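You operate a simulated robot arm through the tools that you are given. There is no shell and no other tool.

You run a simulated robot arm. Do the job below in one go: nothing can be reset, and whatever is moved stays where it is left.

## Task
Clear the sealer bed, switch off and get out the green cloth.
Fine: the bag goes in the teal tray; cloth from the open drawer to the bench top, not on the sealer, after switching off; drawer shut; wait till the lamp is dark.
Where things are to end (x, y in the base frame): green cloth within 60 mm of [1070, 520].

It is judged by the outcome, as a careful person would: the job done as asked, and still so three seconds after it is handed in. It fails if anything else is knocked over, pushed out of place, dropped, spilled or broken. Flat cloth is picked up by pressing the open fingertips on it (5 to 10 N) and closing them slowly along it; thin cloth reads only 2 to 8 mm in the jaws.

## Robot
A 7-joint arm with a two-finger parallel gripper, fixed in place. Base frame: the origin is on the floor under the middle of its stand, x ahead of it, y to its left, z up; the work surface is at about z = 860. Readings come in mm, rad, newtons and seconds.
It reaches about 1524 mm from its shoulder. Its first joint turns from -2.601 to 2.601 rad. Payload 3.5 kg.
The tool frame sits at the grasp point between the pads (the TCP): z along the fingers, y along the line on which they close. The tips reach 23 mm beyond it. Largest opening 94 mm; finger width 38, thickness 10; the body of the gripper, 54 by 96 mm, starts 39 mm behind the TCP.
Orientation is that of the tool frame in the base frame, as a unit quaternion [x, y, z, w]. With the fingers straight down and closing along the base's y, the tool's x points along the base's -x, its y along +y and its z along -z.

## Interface
- The arm moves only by the tool drive_tool. Its argument "targets" is a list of rows, each a list of 6 numbers: the shift along the base's x, y, z in units of 250 mm (1.0 is 250 mm), then the turn, a rotation vector about the base's x, y, z in units of 120 degrees (1.0 is 120 degrees). In form: [[tx, ty, tz, rx, ry, rz], ...]. A call has 1 to 20 rows; each row is the pose to reach, as a shift and turn from the pose commanded when the call began. "claw" is the opening, from 0 (shut) to 1 (fully open), set as the call begins (left out, the last holds). A call with a number of a shift or a turn outside -1 to 1 is refused whole. Each row takes 0.2 s and may step no farther than 50 mm and 0.15 rad from the row before; otherwise, or with a gripper value out of range, the whole call is refused. A pose out of reach is approached as far as the arm can. The call stops where the force on the tool passes 70 N (or 10 N more than at its start, if that is more) or the arm is blocked; 0.2 s more then pass. Each finger travels about 153 mm/s and halts on what it meets, pressing with about 29 N; the grip force reading is that of the motor and also rises with nothing between the fingers. The clock runs only during rows and for 0.2 s after the last one: add rows that repeat a pose to give the fingers time. It gives the time, the measured TCP pose, the force on the tool (base axes), the opening and the grip force at its end, in the units of the frame above (readings bear some noise), with the torque about the TCP (base axes, N m) and any sound that the robot's microphone picked up, and new pictures: "show" is both (left out), scene, wrist or none.
- Cameras (640 x 400 px; columns grow to the right, rows downward): "scene" is fixed at [221.8, 650.8, 1667.3]; the picture's right is [0.47, -0.88, 0.00], its down [-0.84, -0.45, -0.32] and it looks along [0.28, 0.15, -0.95] (base axes); focal length 214 px, centre (320, 200). "wrist" rides on the gripper at [86, 16, -75] in the tool frame; the picture's right is [-0.18, 0.98, 0.00], its down [-0.58, -0.11, -0.81] and it looks along [-0.79, -0.15, 0.59] (tool axes); focal length 243 px, centre (320, 200).
- probe_pixels(camera, pixels): for up to 12 pixels [column, row] of the newest picture of that camera ("zoom" is the newest enlarged one), the place [x, y, z] in the base frame of the surface seen there, good to about 2 mm. No time passes.
- enlarge(camera, box): a new picture of the part [left, top, right, bottom] of that camera's present view, enlarged. No time passes.
- hand_in(): hands the job in; it is judged then, once.

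Leave the gripper open and the arm clear of the work at the hand-in unless told otherwise.

The tools are called after ">>>" as name(argument=value, ...) on one line, values as JSON. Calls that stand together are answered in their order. drive_tool: Moves the arm, as the interface text tells. Its arguments: {"type":"object","properties":{"targets":{"type":"array","items":{"type":"array","items":{"type":"number"}}},"claw":{"type":"number"},"show":{"type":"string","enum":["both","scene","wrist","none"]}},"required":["targets"]} The other tools are called the same way: probe_pixels (camera, pixels) gives the place of the surface under pixels of a picture; enlarge (camera, box) takes an enlarged picture of a part of a camera's view; hand_in () hands the job in.

At the start:

```text
t: 0.0
eef_pos: [837.5, 708.5, 1224.9]
tcp_rot: [0.001, 1.0, 0.0, 0.0]
contact_force: [0.2, 0.4, 0.0]
moment: [0.0, 0.05, -0.03]
opening: 94.0
grip_force: 0.0
```

scene: 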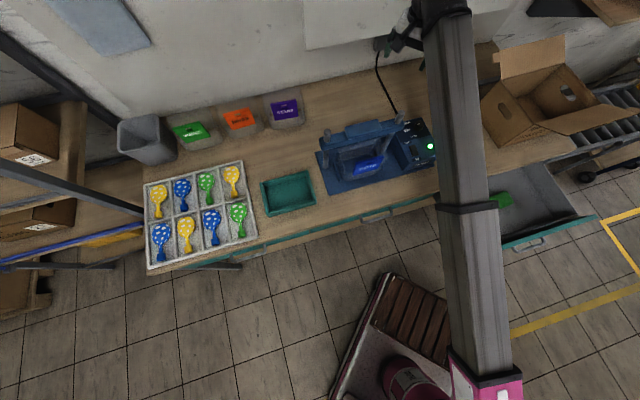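
wrist: 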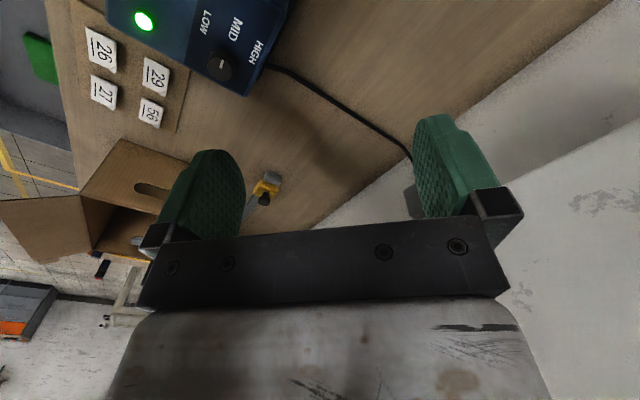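

I see the sealer (blue) around scene pixel (365,160) with a bag on its bed at (370,165), its control box with a green lamp at (431,146), the teal tray at (288,193), and the open drawer with the green cloth at about (500,200). I'll enlarge both views to see details before moving.

>>> enlarge(camera="scene", box=[300, 100, 460, 200])

>>> enlarge(camera="wrist", box=[0, 0, 320, 200])

>>> probe_pixels(camera="scene", pixels=[[370, 165], [355, 172], [384, 160], [431, 146], [413, 125], [288, 193], [268, 205], [310, 185], [503, 200], [350, 130], [330, 190], [375, 215]])

```text
4.00 times, centred on (380, 150) of scene
```

zoom: 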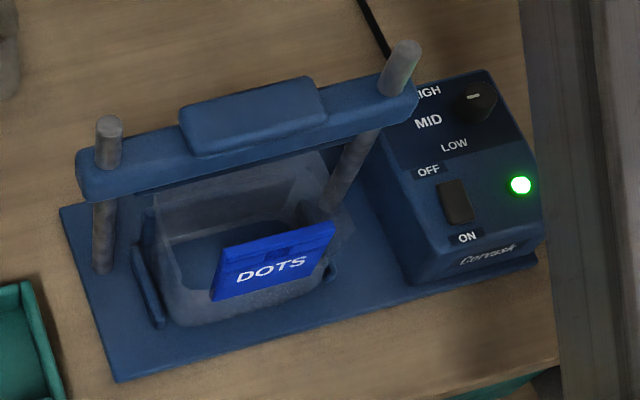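

```text
2.00 times, centred on (160, 100) of wrist
```

zoom: 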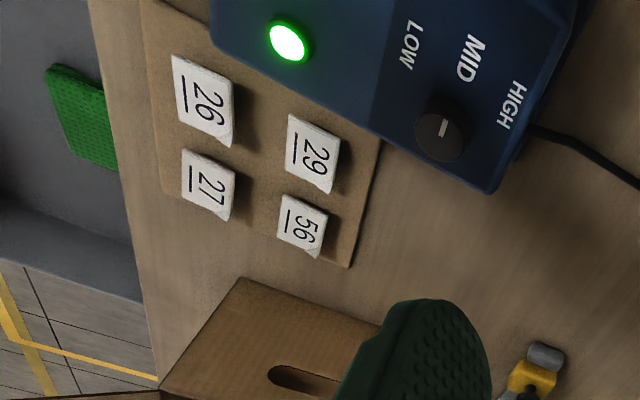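

```text
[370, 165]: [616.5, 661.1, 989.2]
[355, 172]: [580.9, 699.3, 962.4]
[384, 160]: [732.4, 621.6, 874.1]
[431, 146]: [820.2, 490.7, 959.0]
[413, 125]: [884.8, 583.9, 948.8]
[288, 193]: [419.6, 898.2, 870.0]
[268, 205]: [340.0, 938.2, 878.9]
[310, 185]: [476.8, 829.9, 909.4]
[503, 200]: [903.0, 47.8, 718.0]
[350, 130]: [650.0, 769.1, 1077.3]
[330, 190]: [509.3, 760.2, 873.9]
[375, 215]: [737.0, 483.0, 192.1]
```

The bag with the "DOTS" header stands within the sealer frame under a cross bar; the rocker OFF/ON is on the box. I'll enlarge the sealer again and probe the exact geometry.

>>> enlarge(camera="scene", box=[300, 100, 460, 200])

>>> probe_pixels(camera="zoom", pixels=[[213, 298], [225, 255], [333, 225], [318, 270], [270, 265], [180, 318], [150, 215], [325, 165], [240, 240], [200, 200], [350, 215], [150, 290]])

>>> probe_pixels(camera="zoom", pixels=[[110, 125], [402, 48], [80, 180], [415, 100], [250, 115], [100, 200], [103, 270], [455, 185], [460, 215], [428, 170], [467, 237], [520, 185]])

>>> probe_pixels(camera="wrist", pixels=[[40, 60], [100, 50], [155, 75], [150, 112], [104, 93], [220, 65], [145, 20], [180, 130], [90, 5], [70, 150], [265, 190], [310, 165]])

```text
4.00 times, centred on (380, 150) of scene
```

zoom: 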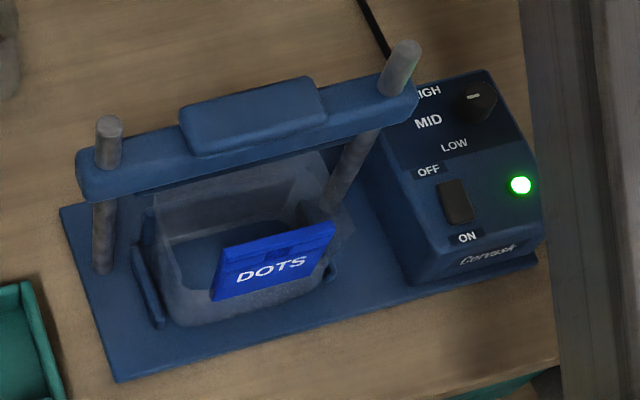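

```text
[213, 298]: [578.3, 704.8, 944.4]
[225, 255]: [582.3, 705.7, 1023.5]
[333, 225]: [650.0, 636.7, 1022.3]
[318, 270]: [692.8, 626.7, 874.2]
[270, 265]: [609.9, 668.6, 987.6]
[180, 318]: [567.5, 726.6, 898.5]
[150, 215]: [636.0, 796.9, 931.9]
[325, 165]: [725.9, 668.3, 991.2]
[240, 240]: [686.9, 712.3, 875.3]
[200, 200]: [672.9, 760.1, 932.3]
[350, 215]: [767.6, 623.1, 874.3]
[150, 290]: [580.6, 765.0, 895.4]
```

```text
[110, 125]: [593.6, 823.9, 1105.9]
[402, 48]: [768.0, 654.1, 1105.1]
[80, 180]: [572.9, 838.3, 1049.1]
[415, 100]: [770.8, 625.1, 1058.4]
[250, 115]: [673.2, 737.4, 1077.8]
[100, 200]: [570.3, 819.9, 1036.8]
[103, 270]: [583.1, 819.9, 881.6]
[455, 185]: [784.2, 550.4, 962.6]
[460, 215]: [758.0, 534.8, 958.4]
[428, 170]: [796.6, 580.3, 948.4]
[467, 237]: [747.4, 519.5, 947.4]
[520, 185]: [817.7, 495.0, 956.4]
```

```text
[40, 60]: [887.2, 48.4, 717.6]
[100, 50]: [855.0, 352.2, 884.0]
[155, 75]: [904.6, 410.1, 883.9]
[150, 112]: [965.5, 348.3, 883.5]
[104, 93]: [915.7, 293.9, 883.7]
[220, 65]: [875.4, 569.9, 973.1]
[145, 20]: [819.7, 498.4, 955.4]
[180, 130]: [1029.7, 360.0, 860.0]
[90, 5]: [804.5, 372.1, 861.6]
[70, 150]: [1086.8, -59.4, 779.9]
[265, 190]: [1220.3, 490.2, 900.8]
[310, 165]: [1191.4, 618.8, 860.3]
```

The sealer frame runs at 45° in the base frame (posts near (594,824) and (768,654), bar about z 1050–1078). I'll look at the similar bags at the back and at the tray for comparison, plus the right side of the bench.

>>> enlarge(camera="scene", box=[100, 80, 320, 218])

>>> enlarge(camera="scene", box=[330, 120, 400, 190])

>>> enlarge(camera="scene", box=[460, 30, 640, 260])

```text
2.90 times, centred on (210, 149) of scene
```

zoom: 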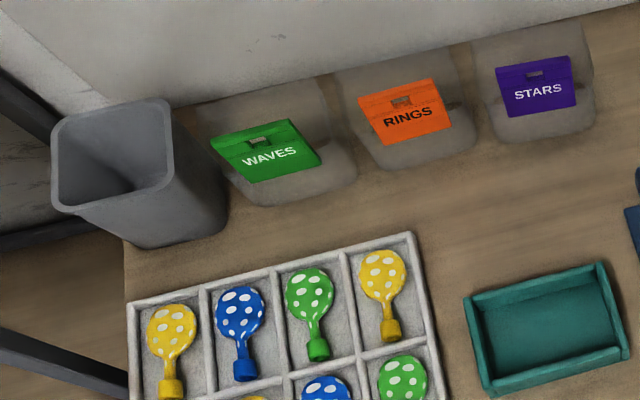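

```text
5.71 times, centred on (365, 155) of scene
```

zoom: 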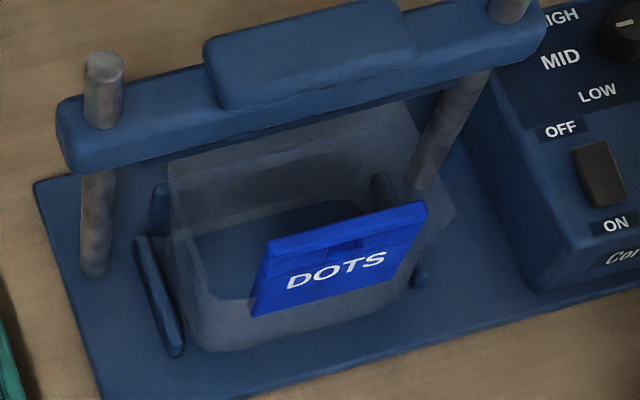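

```text
1.74 times, centred on (550, 145) of scene
```

zoom: 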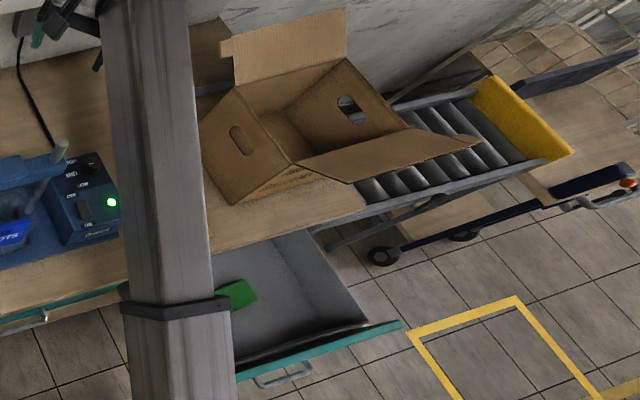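

The bags are clear pouches with a folded card header on top; the DOTS header runs along the 45° line from (582,706) to (650,637), z about 944–1023. I'll bring the wrist camera round to the front of the sealer to see the bag body better, first moving high across at z 1225 while turning +45° about z.

>>> drive_tool(targets=[[-0.16, -0.067, 0, 0, 0, 0.0625], [-0.32, -0.134, 0, 0, 0, 0.125], [-0.48, -0.2, 0, 0, 0, 0.1875], [-0.64, -0.267, 0, 0, 0, 0.25], [-0.8, -0.334, 0, 0, 0, 0.3125], [-0.96, -0.4, 0, 0, 0, 0.375]], show="both")

```text
t: 0.9
eef_pos: [705.1, 650.9, 1221.2]
tcp_rot: [-0.203, 0.979, 0.004, 0.002]
contact_force: [-9.1, 16.8, -2.6]
moment: [-1.51, -1.07, -1.89]
opening: 94.1
grip_force: 0.0
stopped in row 4: the force on the tool passed its limit at 106 N (the readings are from after the stop); the commanded pose is now the measured one
```

scene: 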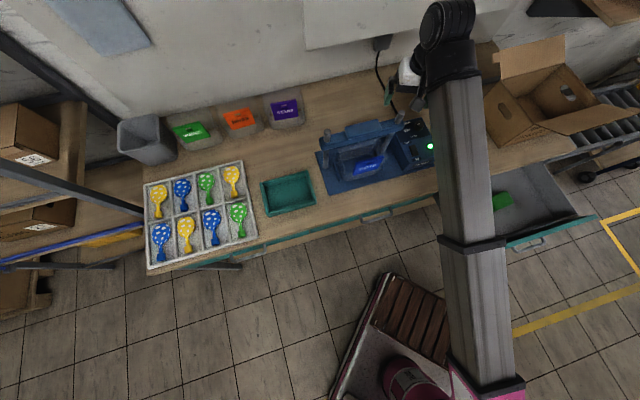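
wrist: 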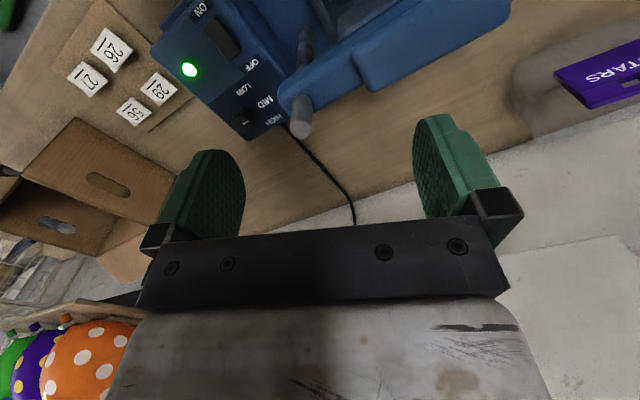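

The motion stopped with a force spike although the gripper is high above the bench. The force and moment point to a contact near the wrist camera, around (612,615,1315), maybe the arm's own link. I'll enlarge and probe the arm in the scene view before moving any further.

>>> enlarge(camera="scene", box=[360, 0, 520, 120])

>>> probe_pixels(camera="scene", pixels=[[445, 20], [445, 65], [410, 70], [410, 95], [460, 150], [460, 240], [480, 340], [432, 90], [470, 70], [425, 60], [398, 115], [430, 100]])

```text
3.33 times, centred on (440, 60) of scene
```

zoom: 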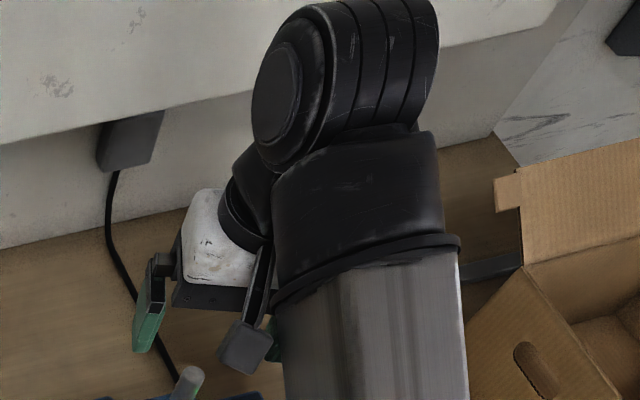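

```text
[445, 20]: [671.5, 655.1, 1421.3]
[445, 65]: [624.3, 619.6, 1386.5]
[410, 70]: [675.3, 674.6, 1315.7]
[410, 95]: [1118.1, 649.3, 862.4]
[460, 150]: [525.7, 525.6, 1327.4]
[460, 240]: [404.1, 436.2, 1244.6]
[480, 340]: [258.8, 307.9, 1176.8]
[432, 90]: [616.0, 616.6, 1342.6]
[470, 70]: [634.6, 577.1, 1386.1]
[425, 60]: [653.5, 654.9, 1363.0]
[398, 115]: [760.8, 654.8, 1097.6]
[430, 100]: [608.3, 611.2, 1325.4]
```

The wrist camera touched the arm's own forearm (forearm top near (608,611,1325)), so the camera must not face back toward the base. I'll turn the yaw back to 0 first, then move left at the same height to get a front-left view of the sealer.

>>> drive_tool(targets=[[0, 0, 0, 0, 0, -0.065], [0, 0, 0, 0, 0, -0.13], [0, 0, 0, 0, 0, -0.195], [-0.12, 0.04, 0, 0, 0, -0.195], [-0.28, 0.08, 0, 0, 0, -0.195], [-0.44, 0.12, 0, 0, 0, -0.195], [-0.6, 0.16, 0, 0, 0, -0.195], [-0.76, 0.2, 0, 0, 0, -0.195], [-0.9, 0.22, 0, 0, 0, -0.195]], show="both")

```text
t: 2.9
eef_pos: [482.9, 714.5, 1206.2]
tcp_rot: [-0.001, 1.0, 0.015, 0.011]
contact_force: [-0.3, 0.4, -0.3]
moment: [0.01, -0.01, 0.01]
opening: 94.1
grip_force: 0.1
out of reach, approached as far as the arm can: row 6, 7, 8, 9
```

scene: 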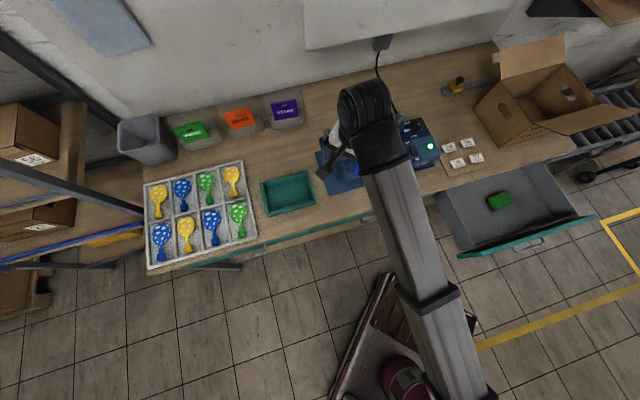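
wrist: 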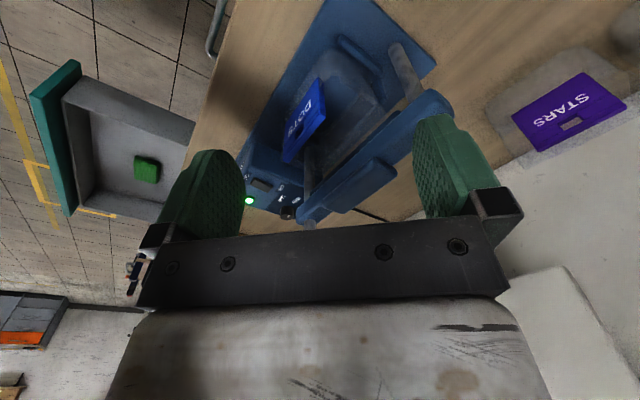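

Now the camera shows the sealer from behind its fingers at (260–430, 20–220), the bag header at (305,120), and in the scene the cloth in the drawer at (500,201). I'll enlarge and probe the bag.

>>> enlarge(camera="wrist", box=[220, 0, 460, 220])

>>> enlarge(camera="scene", box=[400, 60, 600, 270])

```text
1.82 times, centred on (340, 110) of wrist
```

zoom: 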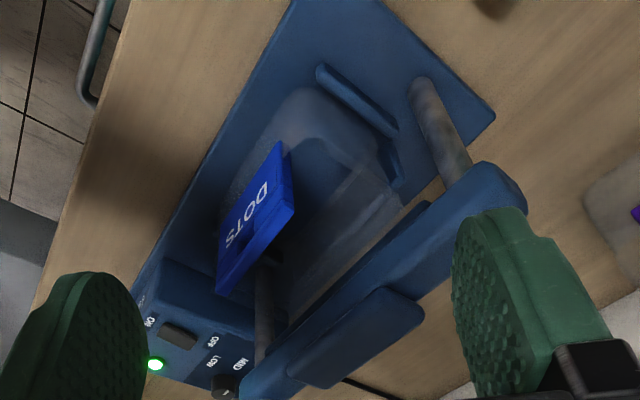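

```text
1.90 times, centred on (500, 165) of scene
```

zoom: 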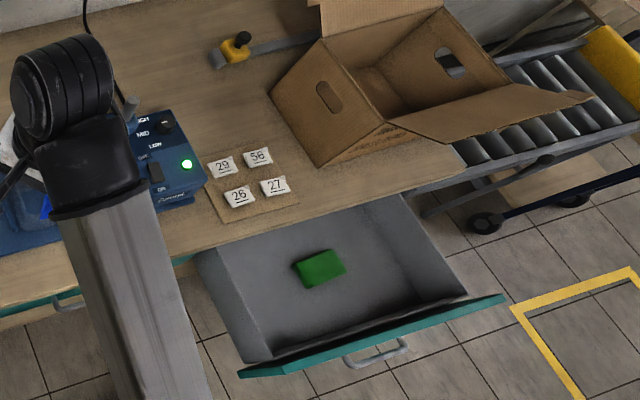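

>>> enlarge(camera="wrist", box=[280, 10, 400, 130])

>>> probe_pixels(camera="wrist", pixels=[[340, 45], [328, 60], [345, 60], [360, 75], [368, 95], [350, 90], [365, 110], [350, 120], [340, 140], [335, 110], [330, 130], [372, 112]])

>>> probe_pixels(camera="wrist", pixels=[[325, 78], [323, 85], [328, 115], [320, 125], [305, 108], [300, 125], [290, 140], [284, 160], [284, 135], [303, 150], [315, 130], [318, 100]])

```text
3.33 times, centred on (340, 70) of wrist
```

zoom: 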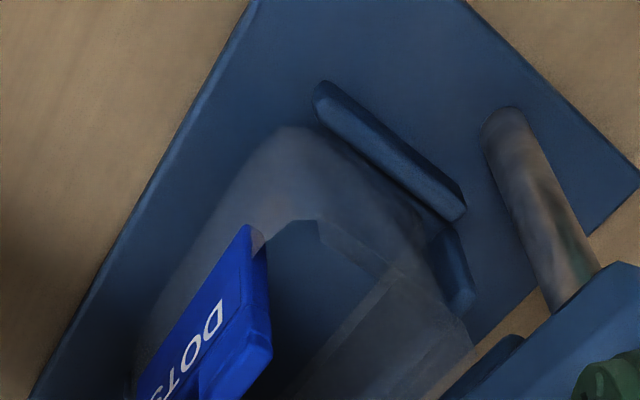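

```text
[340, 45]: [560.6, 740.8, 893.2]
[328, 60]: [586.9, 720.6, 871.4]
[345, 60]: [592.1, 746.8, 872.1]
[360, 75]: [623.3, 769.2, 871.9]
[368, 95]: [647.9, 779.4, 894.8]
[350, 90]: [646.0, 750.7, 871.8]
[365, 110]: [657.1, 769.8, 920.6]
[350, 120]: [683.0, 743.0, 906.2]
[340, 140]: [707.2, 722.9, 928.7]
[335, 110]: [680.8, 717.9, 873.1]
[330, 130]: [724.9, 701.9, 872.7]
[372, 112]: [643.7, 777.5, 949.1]
```

```text
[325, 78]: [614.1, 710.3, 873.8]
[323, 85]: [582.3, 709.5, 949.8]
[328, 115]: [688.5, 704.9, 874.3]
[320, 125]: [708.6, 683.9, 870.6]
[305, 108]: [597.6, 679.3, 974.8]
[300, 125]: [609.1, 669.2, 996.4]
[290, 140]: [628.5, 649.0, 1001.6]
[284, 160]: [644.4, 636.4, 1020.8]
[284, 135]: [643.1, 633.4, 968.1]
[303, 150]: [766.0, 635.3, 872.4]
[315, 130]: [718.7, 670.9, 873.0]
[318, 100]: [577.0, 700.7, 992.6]
```

>>> probe_pixels(camera="wrist", pixels=[[520, 115], [580, 80], [620, 105], [545, 140], [570, 125], [500, 100], [560, 60], [600, 55], [505, 130], [530, 80], [540, 110], [605, 125]])

>>> enlarge(camera="wrist", box=[470, 20, 640, 180])

>>> enlarge(camera="scene", box=[220, 80, 320, 150])

```text
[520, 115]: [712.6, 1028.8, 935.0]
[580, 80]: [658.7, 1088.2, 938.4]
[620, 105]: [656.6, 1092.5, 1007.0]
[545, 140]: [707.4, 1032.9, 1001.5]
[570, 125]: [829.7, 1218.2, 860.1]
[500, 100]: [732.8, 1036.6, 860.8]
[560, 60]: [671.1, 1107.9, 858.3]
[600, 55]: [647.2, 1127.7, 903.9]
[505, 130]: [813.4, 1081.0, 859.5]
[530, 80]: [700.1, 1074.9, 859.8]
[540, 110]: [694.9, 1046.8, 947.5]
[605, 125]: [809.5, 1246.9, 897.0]
```

```text
2.50 times, centred on (555, 100) of wrist
```

zoom: 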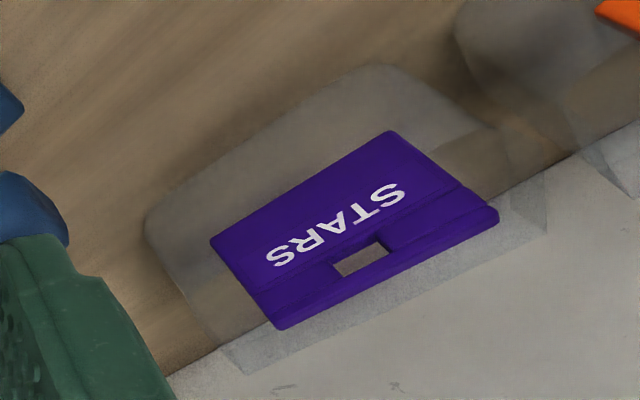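

```text
5.71 times, centred on (270, 115) of scene
```

zoom: 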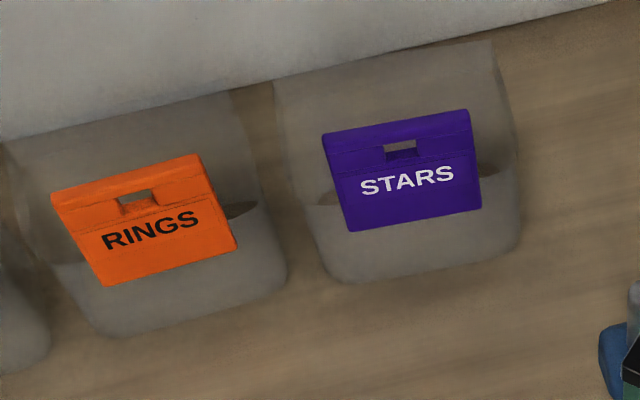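

The header card is about 10 mm thick at s≈903–913 along the 45° depth line and stands 70–150 mm above the bed, over a clear body that is wider than it. I'll lower the arm straight down in the free space front-left of the sealer for a lower, closer look.

>>> drive_tool(targets=[[-0.02, 0.03, -0.15, 0, 0, 0], [-0.04, 0.06, -0.3, 0, 0, 0], [-0.06, 0.09, -0.42, 0, 0, 0], [-0.08, 0.1, -0.5, 0, 0, 0], [-0.08, 0.1, -0.5, 0, 0, 0]], show="both")

```text
t: 4.1
eef_pos: [462.9, 735.7, 1081.2]
tcp_rot: [-0.002, 1.0, 0.003, 0.002]
contact_force: [-0.6, -0.4, 0.6]
moment: [0.0, -0.02, 0.02]
opening: 94.1
grip_force: 0.1
```

scene: 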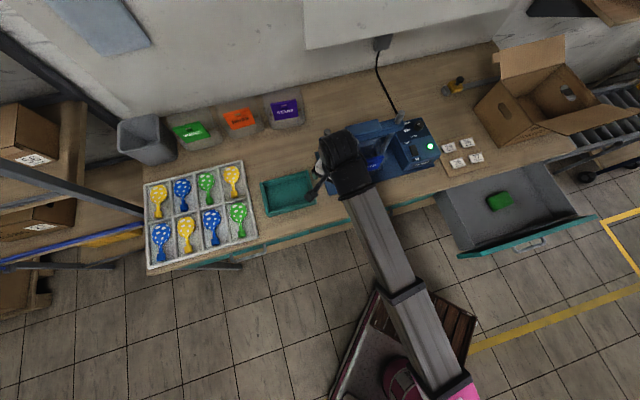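
wrist: 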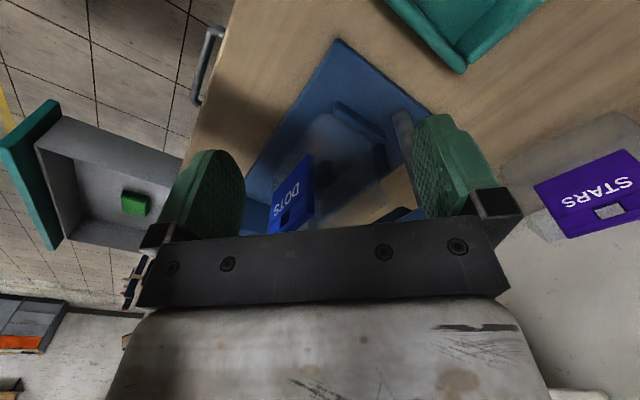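

>>> enlarge(camera="wrist", box=[240, 90, 420, 240])

>>> probe_pixels(camera="scene", pixels=[[260, 184], [306, 171], [316, 200], [268, 216], [275, 190], [298, 180], [283, 205], [288, 193], [270, 186], [312, 192], [290, 176], [290, 210]])

```text
2.67 times, centred on (330, 165) of wrist
```

zoom: 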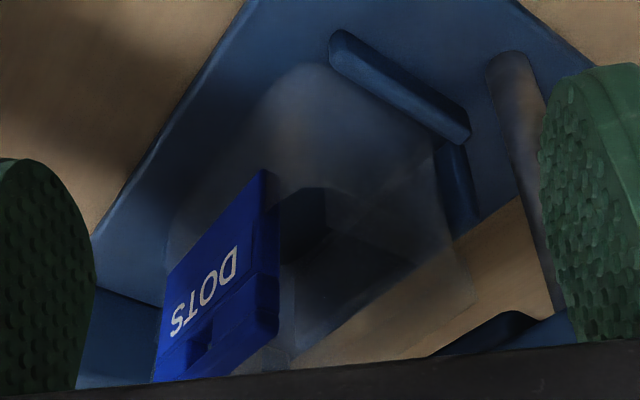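

```text
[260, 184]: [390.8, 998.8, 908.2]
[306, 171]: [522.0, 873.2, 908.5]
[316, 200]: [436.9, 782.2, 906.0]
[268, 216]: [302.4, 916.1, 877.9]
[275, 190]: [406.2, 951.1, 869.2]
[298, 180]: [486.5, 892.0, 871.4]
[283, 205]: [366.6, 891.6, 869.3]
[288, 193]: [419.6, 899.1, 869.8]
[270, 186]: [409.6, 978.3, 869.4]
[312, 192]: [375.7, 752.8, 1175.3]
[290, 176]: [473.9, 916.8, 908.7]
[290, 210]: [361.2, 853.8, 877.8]
```

>>> probe_pixels(camera="zoom", pixels=[[300, 75], [270, 100], [240, 130], [220, 170], [190, 210], [175, 250], [340, 100], [370, 120], [300, 130], [260, 160], [330, 160], [400, 150]])

>>> probe_pixels(camera="zoom", pixels=[[420, 190], [435, 220], [455, 260], [470, 300], [400, 220], [370, 260], [340, 200], [310, 210], [300, 280], [285, 330], [350, 310], [430, 290]])

>>> probe_pixels(camera="zoom", pixels=[[264, 172], [272, 180], [275, 270], [276, 325], [165, 280], [155, 380], [200, 345], [225, 250], [345, 45], [460, 130], [450, 160], [470, 225]])

```text
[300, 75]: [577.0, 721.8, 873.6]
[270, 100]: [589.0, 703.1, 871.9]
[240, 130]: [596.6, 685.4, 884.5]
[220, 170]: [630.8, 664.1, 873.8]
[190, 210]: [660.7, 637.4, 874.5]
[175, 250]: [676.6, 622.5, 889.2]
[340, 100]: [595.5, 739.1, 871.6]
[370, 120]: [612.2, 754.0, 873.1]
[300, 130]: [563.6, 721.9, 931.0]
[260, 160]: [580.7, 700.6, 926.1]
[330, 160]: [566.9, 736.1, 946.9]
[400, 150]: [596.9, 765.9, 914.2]
```

```text
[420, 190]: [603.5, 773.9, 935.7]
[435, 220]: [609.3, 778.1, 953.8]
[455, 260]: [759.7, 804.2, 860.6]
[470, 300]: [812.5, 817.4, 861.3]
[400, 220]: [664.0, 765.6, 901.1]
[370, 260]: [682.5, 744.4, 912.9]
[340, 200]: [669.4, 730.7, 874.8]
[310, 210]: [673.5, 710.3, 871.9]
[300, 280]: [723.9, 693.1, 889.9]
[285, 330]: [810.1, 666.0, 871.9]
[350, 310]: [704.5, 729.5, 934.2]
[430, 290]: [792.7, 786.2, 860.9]
```

```text
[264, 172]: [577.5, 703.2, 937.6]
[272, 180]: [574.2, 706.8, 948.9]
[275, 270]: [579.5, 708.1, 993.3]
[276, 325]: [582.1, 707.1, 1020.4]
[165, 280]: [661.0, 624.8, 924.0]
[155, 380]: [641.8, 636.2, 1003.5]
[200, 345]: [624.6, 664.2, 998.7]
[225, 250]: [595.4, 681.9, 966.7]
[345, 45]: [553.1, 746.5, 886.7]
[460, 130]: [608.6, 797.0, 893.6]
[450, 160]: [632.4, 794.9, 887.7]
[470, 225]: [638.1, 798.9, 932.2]
```

The clear body measures about 104 mm deep (s 906–1010) and 162 mm wide (t −120 to +42), sits between two side guides about 21 mm high, with its rear under the bar. I'll grip the header by closing across it. First I raise, turn to −45° yaw (camera to the left side), and go above the header at (614,670,1130), set the opening to about 55 mm, and look.

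>>> drive_tool(targets=[[0, 0, 0.08, 0, 0, -0.0625], [0, 0, 0.16, 0, 0, -0.125], [0.08, -0.03, 0.2, 0, 0, -0.1875], [0.2, -0.08, 0.2, 0, 0, -0.25], [0.34, -0.14, 0.2, 0, 0, -0.3125], [0.48, -0.2, 0.2, 0, 0, -0.375], [0.606, -0.263, 0.2, 0, 0, -0.375], [0.606, -0.263, 0.2, 0, 0, -0.375]], claw=0.6, show="both")

```text
t: 5.9
eef_pos: [613.9, 669.7, 1131.4]
tcp_rot: [0.381, 0.925, 0.001, 0.004]
contact_force: [-0.9, -0.6, -0.2]
moment: [-0.01, 0.0, -0.01]
opening: 56.5
grip_force: 0.0
```

scene: 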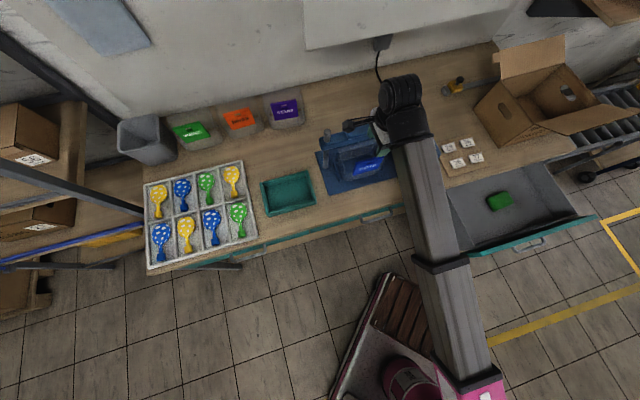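
wrist: 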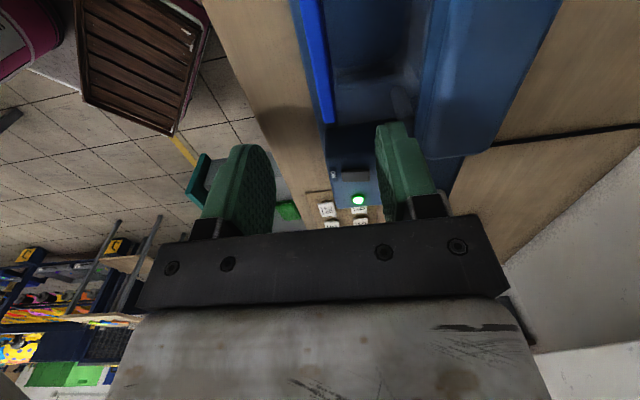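

The header shows as the blue strip from (308,0) to (332,122) between the fingers, the bar to its right. I'll enlarge that and probe the header's top edge and the bar's front face.

>>> enlarge(camera="wrist", box=[270, 0, 450, 140])

>>> probe_pixels(camera="wrist", pixels=[[298, 5], [312, 5], [322, 60], [330, 118], [324, 118], [345, 30], [430, 60], [445, 120], [425, 100], [370, 100], [400, 60], [415, 20]])

>>> probe_pixels(camera="scene", pixels=[[358, 171], [383, 160], [370, 166], [356, 164], [381, 154], [369, 158], [360, 148], [345, 150], [330, 148], [345, 125], [372, 135], [340, 165]])

```text
2.86 times, centred on (360, 70) of wrist
```

zoom: 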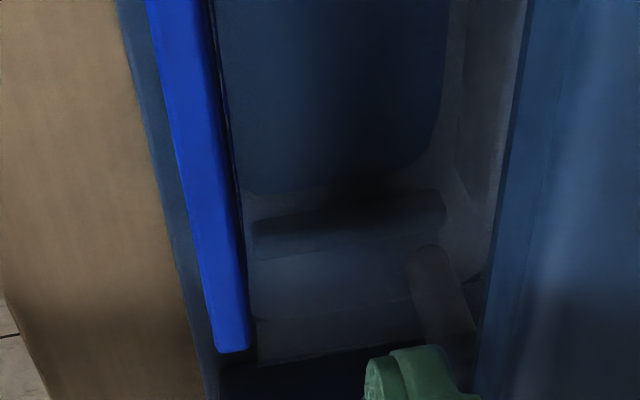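

```text
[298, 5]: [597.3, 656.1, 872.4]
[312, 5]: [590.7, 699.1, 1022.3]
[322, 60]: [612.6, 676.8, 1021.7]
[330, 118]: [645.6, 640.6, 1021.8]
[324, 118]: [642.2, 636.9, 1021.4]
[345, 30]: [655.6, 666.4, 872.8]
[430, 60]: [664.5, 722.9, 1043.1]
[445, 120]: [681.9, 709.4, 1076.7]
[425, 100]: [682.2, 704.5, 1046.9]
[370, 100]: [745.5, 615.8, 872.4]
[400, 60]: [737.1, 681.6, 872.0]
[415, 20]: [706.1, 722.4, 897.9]
```

```text
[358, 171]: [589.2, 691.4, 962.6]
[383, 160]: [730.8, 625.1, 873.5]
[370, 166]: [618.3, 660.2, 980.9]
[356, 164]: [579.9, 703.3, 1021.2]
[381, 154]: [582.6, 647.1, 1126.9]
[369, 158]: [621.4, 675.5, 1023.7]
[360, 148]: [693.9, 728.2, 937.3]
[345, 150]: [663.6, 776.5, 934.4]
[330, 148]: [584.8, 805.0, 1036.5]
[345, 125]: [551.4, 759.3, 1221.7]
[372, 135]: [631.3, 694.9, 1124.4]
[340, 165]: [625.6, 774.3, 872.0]
```

Header top is at z 1022, centred at (615.5,670.7); bar front face is at s≈981, so fingers at ±38 mm clear it. I'll descend to z 993 with the fingers straddling the header.

>>> drive_tool(targets=[[0.006, 0.004, -0.14, 0, 0, 0], [0.006, 0.004, -0.28, 0, 0, 0], [0.006, 0.004, -0.4, 0, 0, 0], [0.006, 0.004, -0.5, 0, 0, 0], [0.006, 0.004, -0.55, 0, 0, 0], [0.006, 0.004, -0.55, 0, 0, 0]], show="both")

```text
t: 7.3
eef_pos: [617.5, 673.0, 994.2]
tcp_rot: [0.381, 0.925, 0.003, 0.003]
contact_force: [0.8, 0.2, 0.1]
moment: [0.02, 0.03, 0.01]
opening: 56.3
grip_force: 0.1
```

scene: 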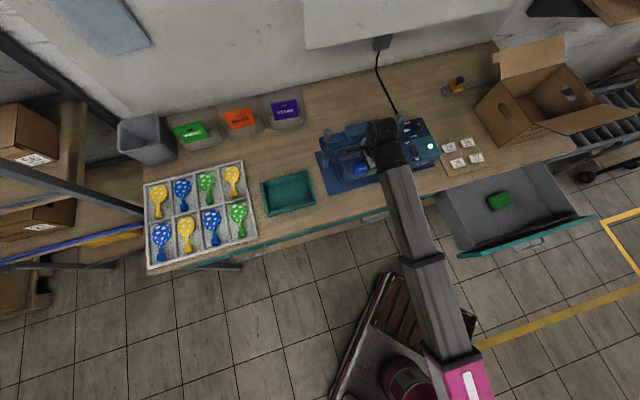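
wrist: 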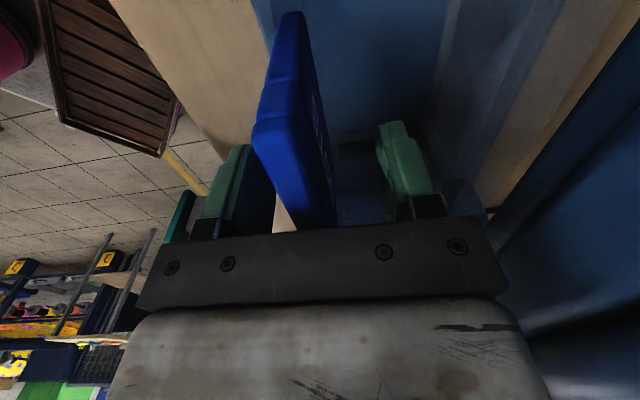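

The header sits between the fingers; TCP is about 3 mm too far back, so I'll shift 2 mm in −x and −y and narrow the jaws to about 24 mm, without touching yet.

>>> drive_tool(targets=[[-0.009, -0.009, 0, 0, 0, 0], [-0.009, -0.009, 0, 0, 0, 0], [-0.009, -0.009, 0, 0, 0, 0]], claw=0.25, show="both")

```text
t: 8.1
eef_pos: [615.0, 670.6, 993.3]
tcp_rot: [0.381, 0.924, 0.001, 0.003]
contact_force: [-0.1, -0.1, -0.1]
moment: [-0.03, -0.02, 0.01]
opening: 23.8
grip_force: 0.0
```

scene: 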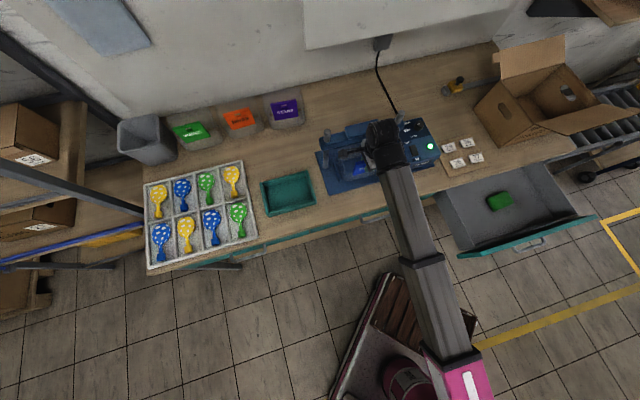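
wrist: 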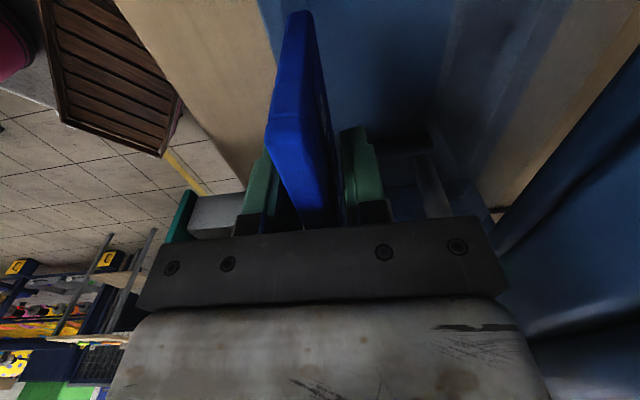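

Jaws are centred on the header without force. Closing on it now.

>>> drive_tool(targets=[[0, 0, 0, 0, 0, 0], [0, 0, 0, 0, 0, 0], [0, 0, 0, 0, 0, 0]], claw=0.0, show="none")

```text
t: 8.9
eef_pos: [614.9, 669.7, 993.4]
tcp_rot: [0.381, 0.924, 0.002, 0.005]
contact_force: [-0.6, -0.3, -0.5]
moment: [-0.02, 0.04, 0.0]
opening: 11.4
grip_force: 29.3
```

Gripped: opening 11.4 mm at 29 N. I'll lift just 10 mm to test the hold and weight, staying below the bar.

>>> drive_tool(targets=[[0, 0, 0.015, 0, 0, 0], [0, 0, 0.03, 0, 0, 0], [0, 0, 0.04, 0, 0, 0], [0, 0, 0.04, 0, 0, 0]], show="both")

```text
t: 9.9
eef_pos: [614.9, 671.6, 1003.5]
tcp_rot: [0.381, 0.924, 0.001, 0.003]
contact_force: [-0.5, 0.1, -0.8]
moment: [-0.01, 0.02, -0.05]
opening: 11.4
grip_force: 29.3
```

scene: 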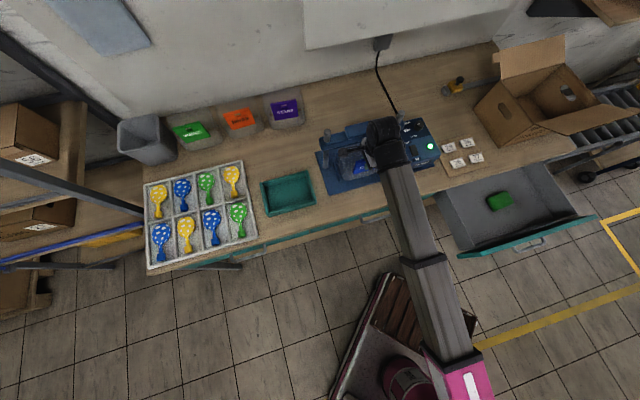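
wrist: 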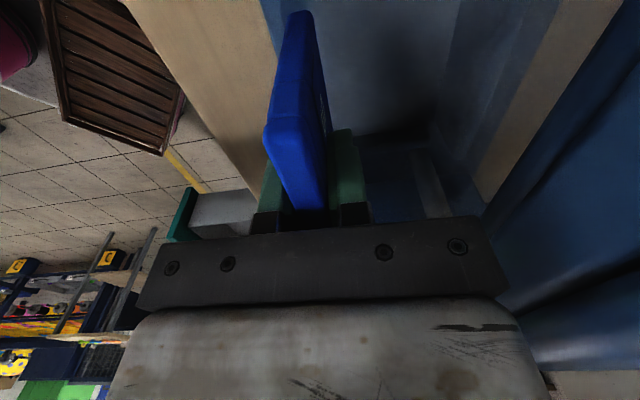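

The hold is firm and the bag is light. I'll enlarge the scene to see whether the whole clear body lifted with the header.

>>> enlarge(camera="scene", box=[310, 110, 410, 200])

>>> enlarge(camera="wrist", box=[250, 0, 640, 220])

```text
4.44 times, centred on (360, 155) of scene
```

zoom: 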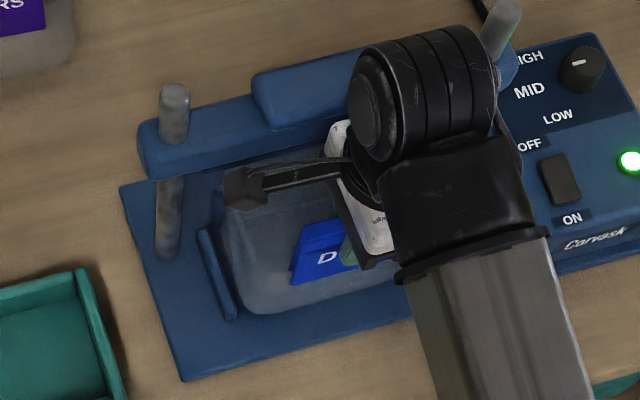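

```text
1.64 times, centred on (445, 110) of wrist
```

zoom: 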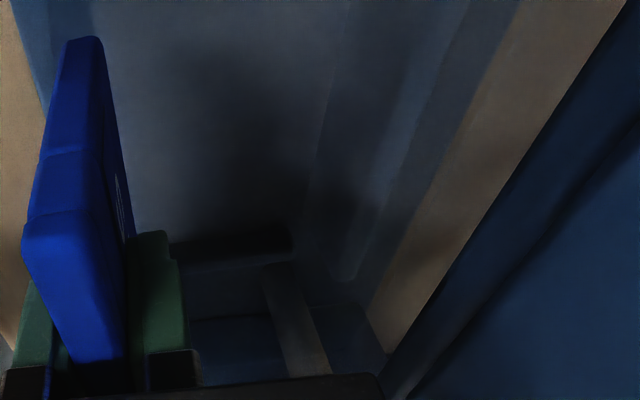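

The clear body came up with the header, still inside the guides. I'll slide it forward (−x −y) 75 mm out from under the bar at this low height, then check.

>>> drive_tool(targets=[[-0.05, -0.05, 0, 0, 0, 0], [-0.1, -0.1, 0, 0, 0, 0], [-0.15, -0.15, 0, 0, 0, 0], [-0.2, -0.2, 0, 0, 0, 0], [-0.212, -0.212, 0, 0, 0, 0], [-0.212, -0.212, 0, 0, 0, 0]], show="both")

```text
t: 11.3
eef_pos: [561.4, 617.3, 1002.9]
tcp_rot: [0.381, 0.924, 0.002, 0.003]
contact_force: [0.3, -0.1, -0.4]
moment: [0.01, 0.02, 0.01]
opening: 11.6
grip_force: 28.5
```

scene: 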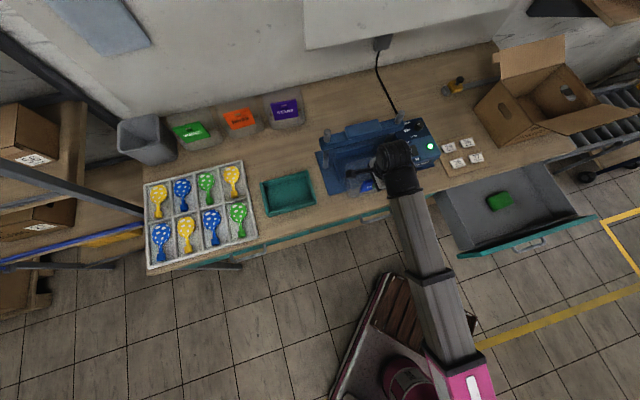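
wrist: 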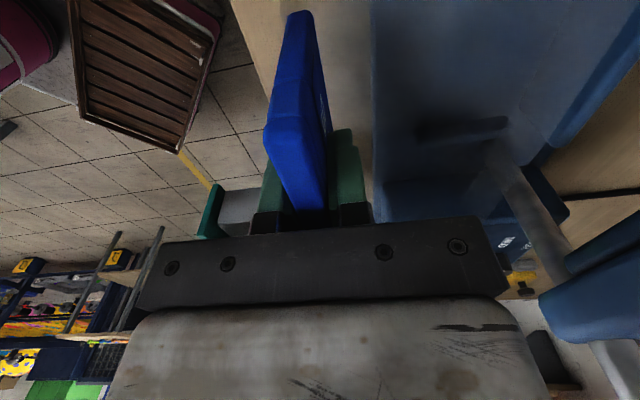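

Free, no force. I'll enlarge to check the bag's outline against the bar before lifting.

>>> enlarge(camera="scene", box=[310, 110, 410, 210])

>>> probe_pixels(camera="scene", pixels=[[345, 165], [350, 160], [360, 160], [366, 155], [372, 155], [343, 180], [352, 195], [340, 172], [357, 168], [366, 186], [378, 190], [350, 172]])

```text
4.00 times, centred on (360, 160) of scene
```

zoom: 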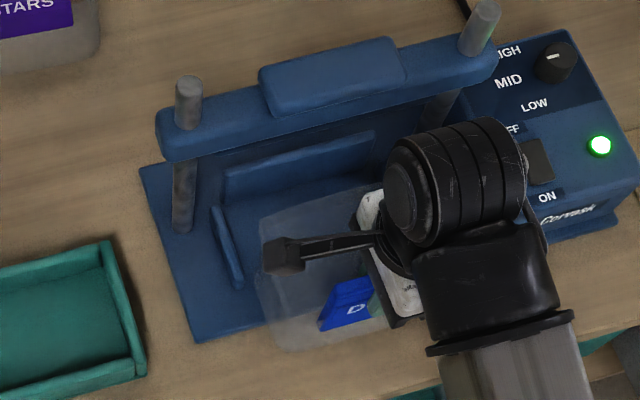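

```text
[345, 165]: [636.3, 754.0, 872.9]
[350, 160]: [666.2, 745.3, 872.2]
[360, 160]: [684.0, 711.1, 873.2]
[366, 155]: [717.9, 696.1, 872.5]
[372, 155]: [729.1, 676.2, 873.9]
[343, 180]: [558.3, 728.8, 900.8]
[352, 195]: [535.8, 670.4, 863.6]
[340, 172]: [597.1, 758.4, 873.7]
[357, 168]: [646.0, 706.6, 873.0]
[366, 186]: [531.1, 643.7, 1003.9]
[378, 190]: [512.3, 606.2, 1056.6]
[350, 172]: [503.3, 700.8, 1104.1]
```

The bag is clear of the bar and its bottom is over the front of the plate. I'll lift 65 mm, then carry it left along the bench front (−x,+y) until it's in front of the tray.

>>> drive_tool(targets=[[0, 0, 0.1, 0, 0, 0], [0, 0, 0.2, 0, 0, 0], [0, 0, 0.26, 0, 0, 0], [-0.1, 0.1, 0.26, 0, 0, 0], [-0.22, 0.22, 0.26, 0, 0, 0], [-0.34, 0.34, 0.26, 0, 0, 0], [-0.46, 0.46, 0.26, 0, 0, 0], [-0.58, 0.58, 0.26, 0, 0, 0], [-0.7, 0.7, 0.26, 0, 0, 0], [-0.8, 0.8, 0.26, 0, 0, 0], [-0.842, 0.842, 0.26, 0, 0, 0], [-0.842, 0.842, 0.26, 0, 0, 0]], show="both")

```text
t: 13.9
eef_pos: [351.0, 826.6, 1069.3]
tcp_rot: [0.381, 0.924, 0.002, 0.004]
contact_force: [0.7, -0.9, 0.1]
moment: [0.0, 0.0, -0.02]
opening: 11.6
grip_force: 29.3
```

scene: 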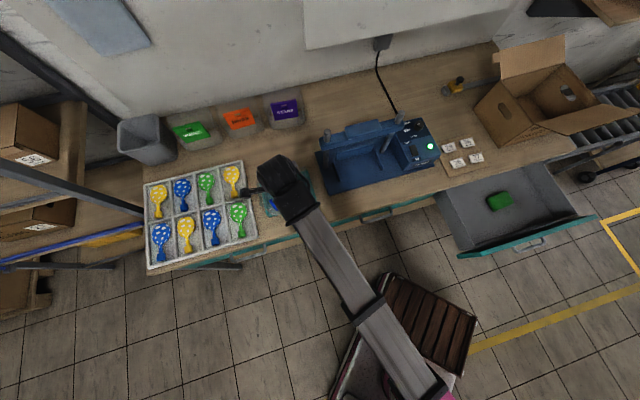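
wrist: 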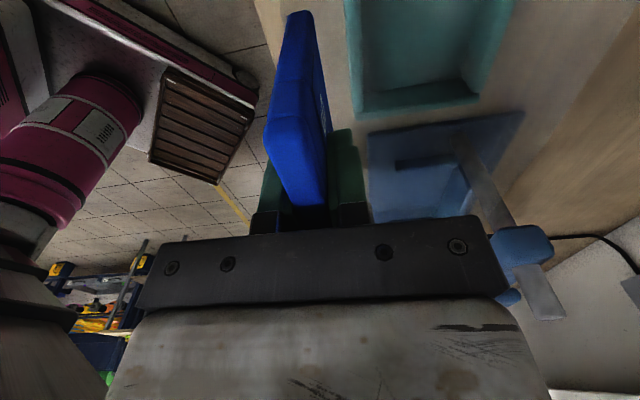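

Bag is now in front of the tray (tray right end visible at wrist (345–515, 0–118)). I'll enlarge both and probe the tray's edges and the bag's corners to align.

>>> enlarge(camera="wrist", box=[260, 0, 560, 140])

>>> enlarge(camera="scene", box=[230, 140, 340, 240])

>>> probe_pixels(camera="wrist", pixels=[[352, 116], [358, 95], [480, 100], [465, 80], [350, 50], [345, 5], [514, 5], [490, 5], [360, 5], [420, 105], [420, 85], [380, 40]])

```text
2.13 times, centred on (410, 70) of wrist
```

zoom: 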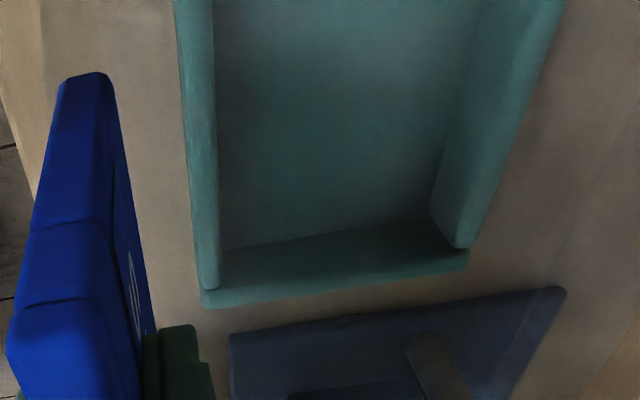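

```text
4.00 times, centred on (285, 190) of scene
```

zoom: 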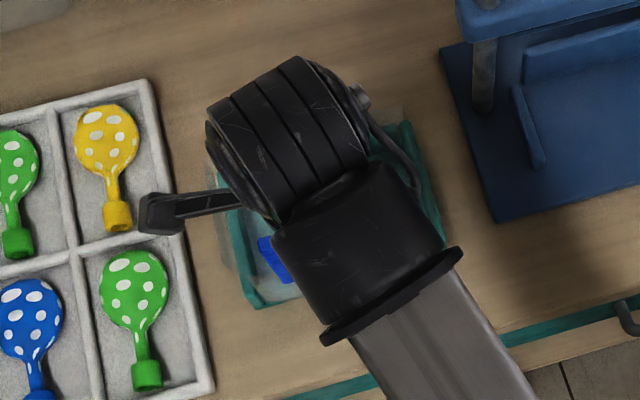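

```text
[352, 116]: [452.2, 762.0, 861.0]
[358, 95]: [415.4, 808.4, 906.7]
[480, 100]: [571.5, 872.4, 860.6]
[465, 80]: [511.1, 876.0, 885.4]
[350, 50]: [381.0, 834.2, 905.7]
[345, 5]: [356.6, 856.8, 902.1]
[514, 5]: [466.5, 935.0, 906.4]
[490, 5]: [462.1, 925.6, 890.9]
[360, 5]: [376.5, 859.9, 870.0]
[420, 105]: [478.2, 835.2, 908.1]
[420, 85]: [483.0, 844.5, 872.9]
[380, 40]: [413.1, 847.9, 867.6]
```

Tray inner floor is about s 874–976 and t −424 to −256. I need the bag's real width/depth, so I'll zoom in on its visible edges.

>>> enlarge(camera="scene", box=[245, 150, 325, 220])

>>> probe_pixels(camera="zoom", pixels=[[100, 120], [90, 160], [110, 200], [130, 250], [120, 300], [150, 330], [180, 350], [230, 350], [140, 200], [150, 280], [200, 360], [520, 130]])

>>> enlarge(camera="wrist", box=[320, 0, 640, 220])

```text
5.71 times, centred on (285, 185) of scene
```

zoom: 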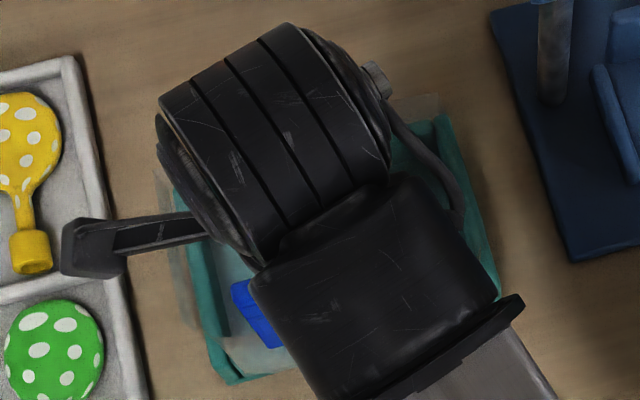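

```text
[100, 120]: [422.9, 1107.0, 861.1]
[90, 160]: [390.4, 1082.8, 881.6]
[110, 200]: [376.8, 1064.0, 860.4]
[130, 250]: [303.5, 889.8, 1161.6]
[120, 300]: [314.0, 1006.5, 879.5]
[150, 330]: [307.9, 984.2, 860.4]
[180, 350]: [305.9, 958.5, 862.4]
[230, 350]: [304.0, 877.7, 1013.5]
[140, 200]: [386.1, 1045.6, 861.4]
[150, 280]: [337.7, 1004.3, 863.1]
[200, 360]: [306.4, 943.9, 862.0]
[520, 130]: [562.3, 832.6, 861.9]
```

```text
1.82 times, centred on (480, 110) of wrist
```

zoom: 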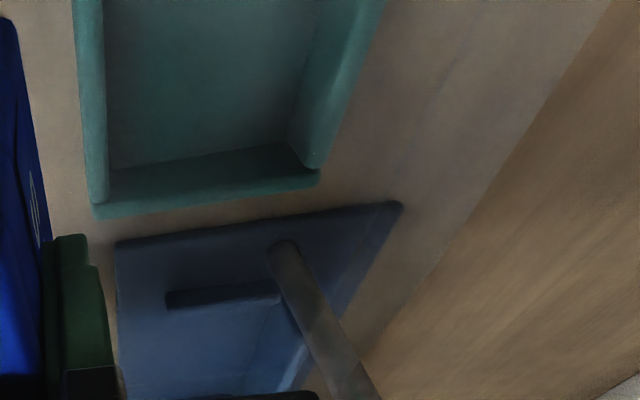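

The bag's back top edge works out to about z 985 (original frame) and its centre is 48 mm behind the grip. Tray centre is at s≈925, t≈−339.5, so the TCP should go to (380,860). I'll move there at this height, then lower to just above the rim region (z≈1035).

>>> drive_tool(targets=[[0.06, 0.07, 0, 0, 0, 0], [0.116, 0.134, 0, 0, 0, 0], [0.116, 0.134, -0.06, 0, 0, 0], [0.116, 0.134, -0.12, 0, 0, 0], [0.116, 0.134, -0.12, 0, 0, 0]], show="both")

```text
t: 15.1
eef_pos: [381.5, 860.5, 1038.7]
tcp_rot: [0.382, 0.924, 0.002, 0.004]
contact_force: [0.8, -0.3, -0.3]
moment: [-0.03, 0.0, 0.01]
opening: 11.7
grip_force: 29.0
```

scene: 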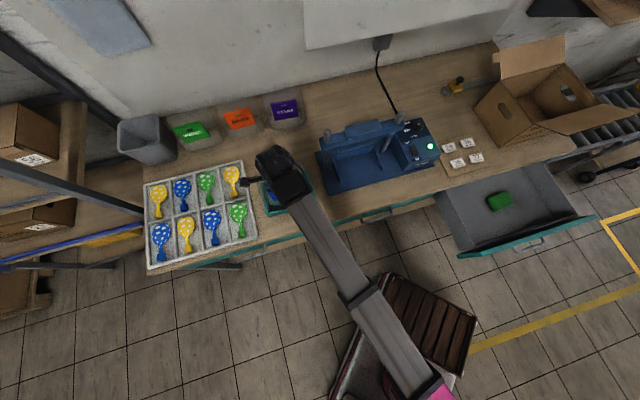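
wrist: 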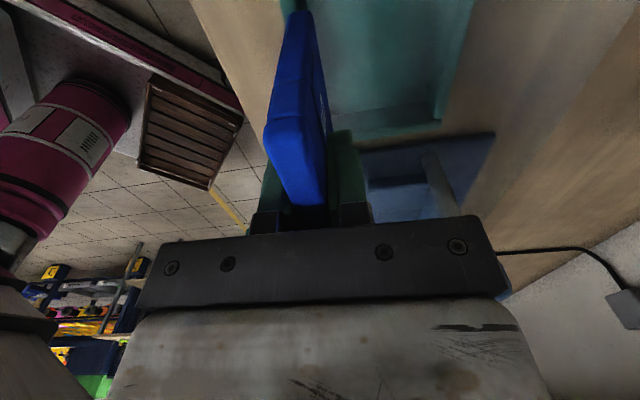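

Bag bottom is now about 11 mm above the tray rim. I'll zoom in for alignment.

>>> enlarge(camera="wrist", box=[260, 0, 580, 200])

>>> enlarge(camera="scene", box=[245, 150, 325, 220])

>>> probe_pixels(camera="wrist", pixels=[[330, 100], [345, 130], [400, 125], [440, 122], [455, 60], [470, 5], [435, 100], [335, 60], [420, 20], [500, 60], [520, 20], [480, 100]])

```text
2.00 times, centred on (420, 100) of wrist
```

zoom: 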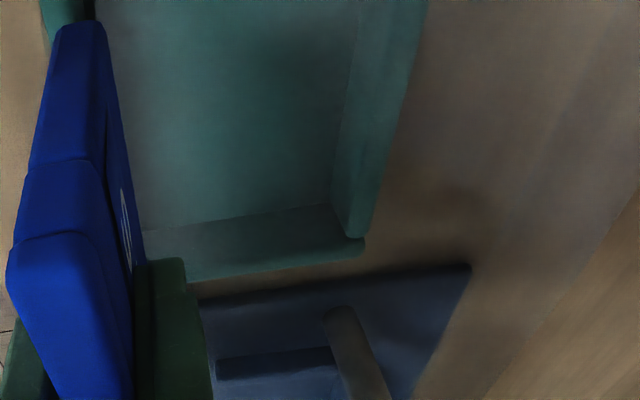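

```text
5.71 times, centred on (285, 185) of scene
```

zoom: 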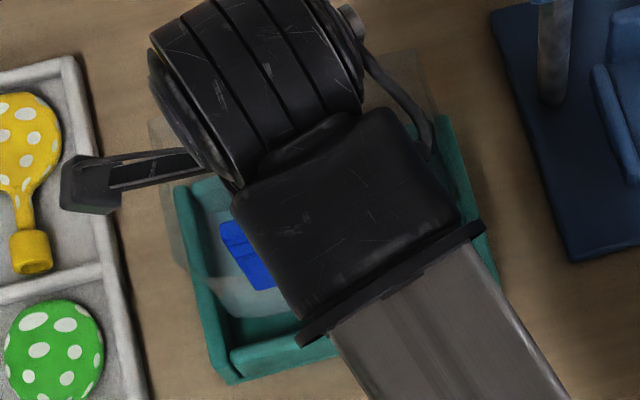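

```text
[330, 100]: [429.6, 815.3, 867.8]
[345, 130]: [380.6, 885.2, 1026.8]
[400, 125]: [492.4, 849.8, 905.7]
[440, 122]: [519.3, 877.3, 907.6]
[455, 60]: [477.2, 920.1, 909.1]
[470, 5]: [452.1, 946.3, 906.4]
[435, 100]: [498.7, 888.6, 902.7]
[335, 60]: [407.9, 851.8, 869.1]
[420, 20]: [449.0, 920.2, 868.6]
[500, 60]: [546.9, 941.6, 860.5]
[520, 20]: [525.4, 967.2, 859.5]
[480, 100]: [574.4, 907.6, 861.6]
```

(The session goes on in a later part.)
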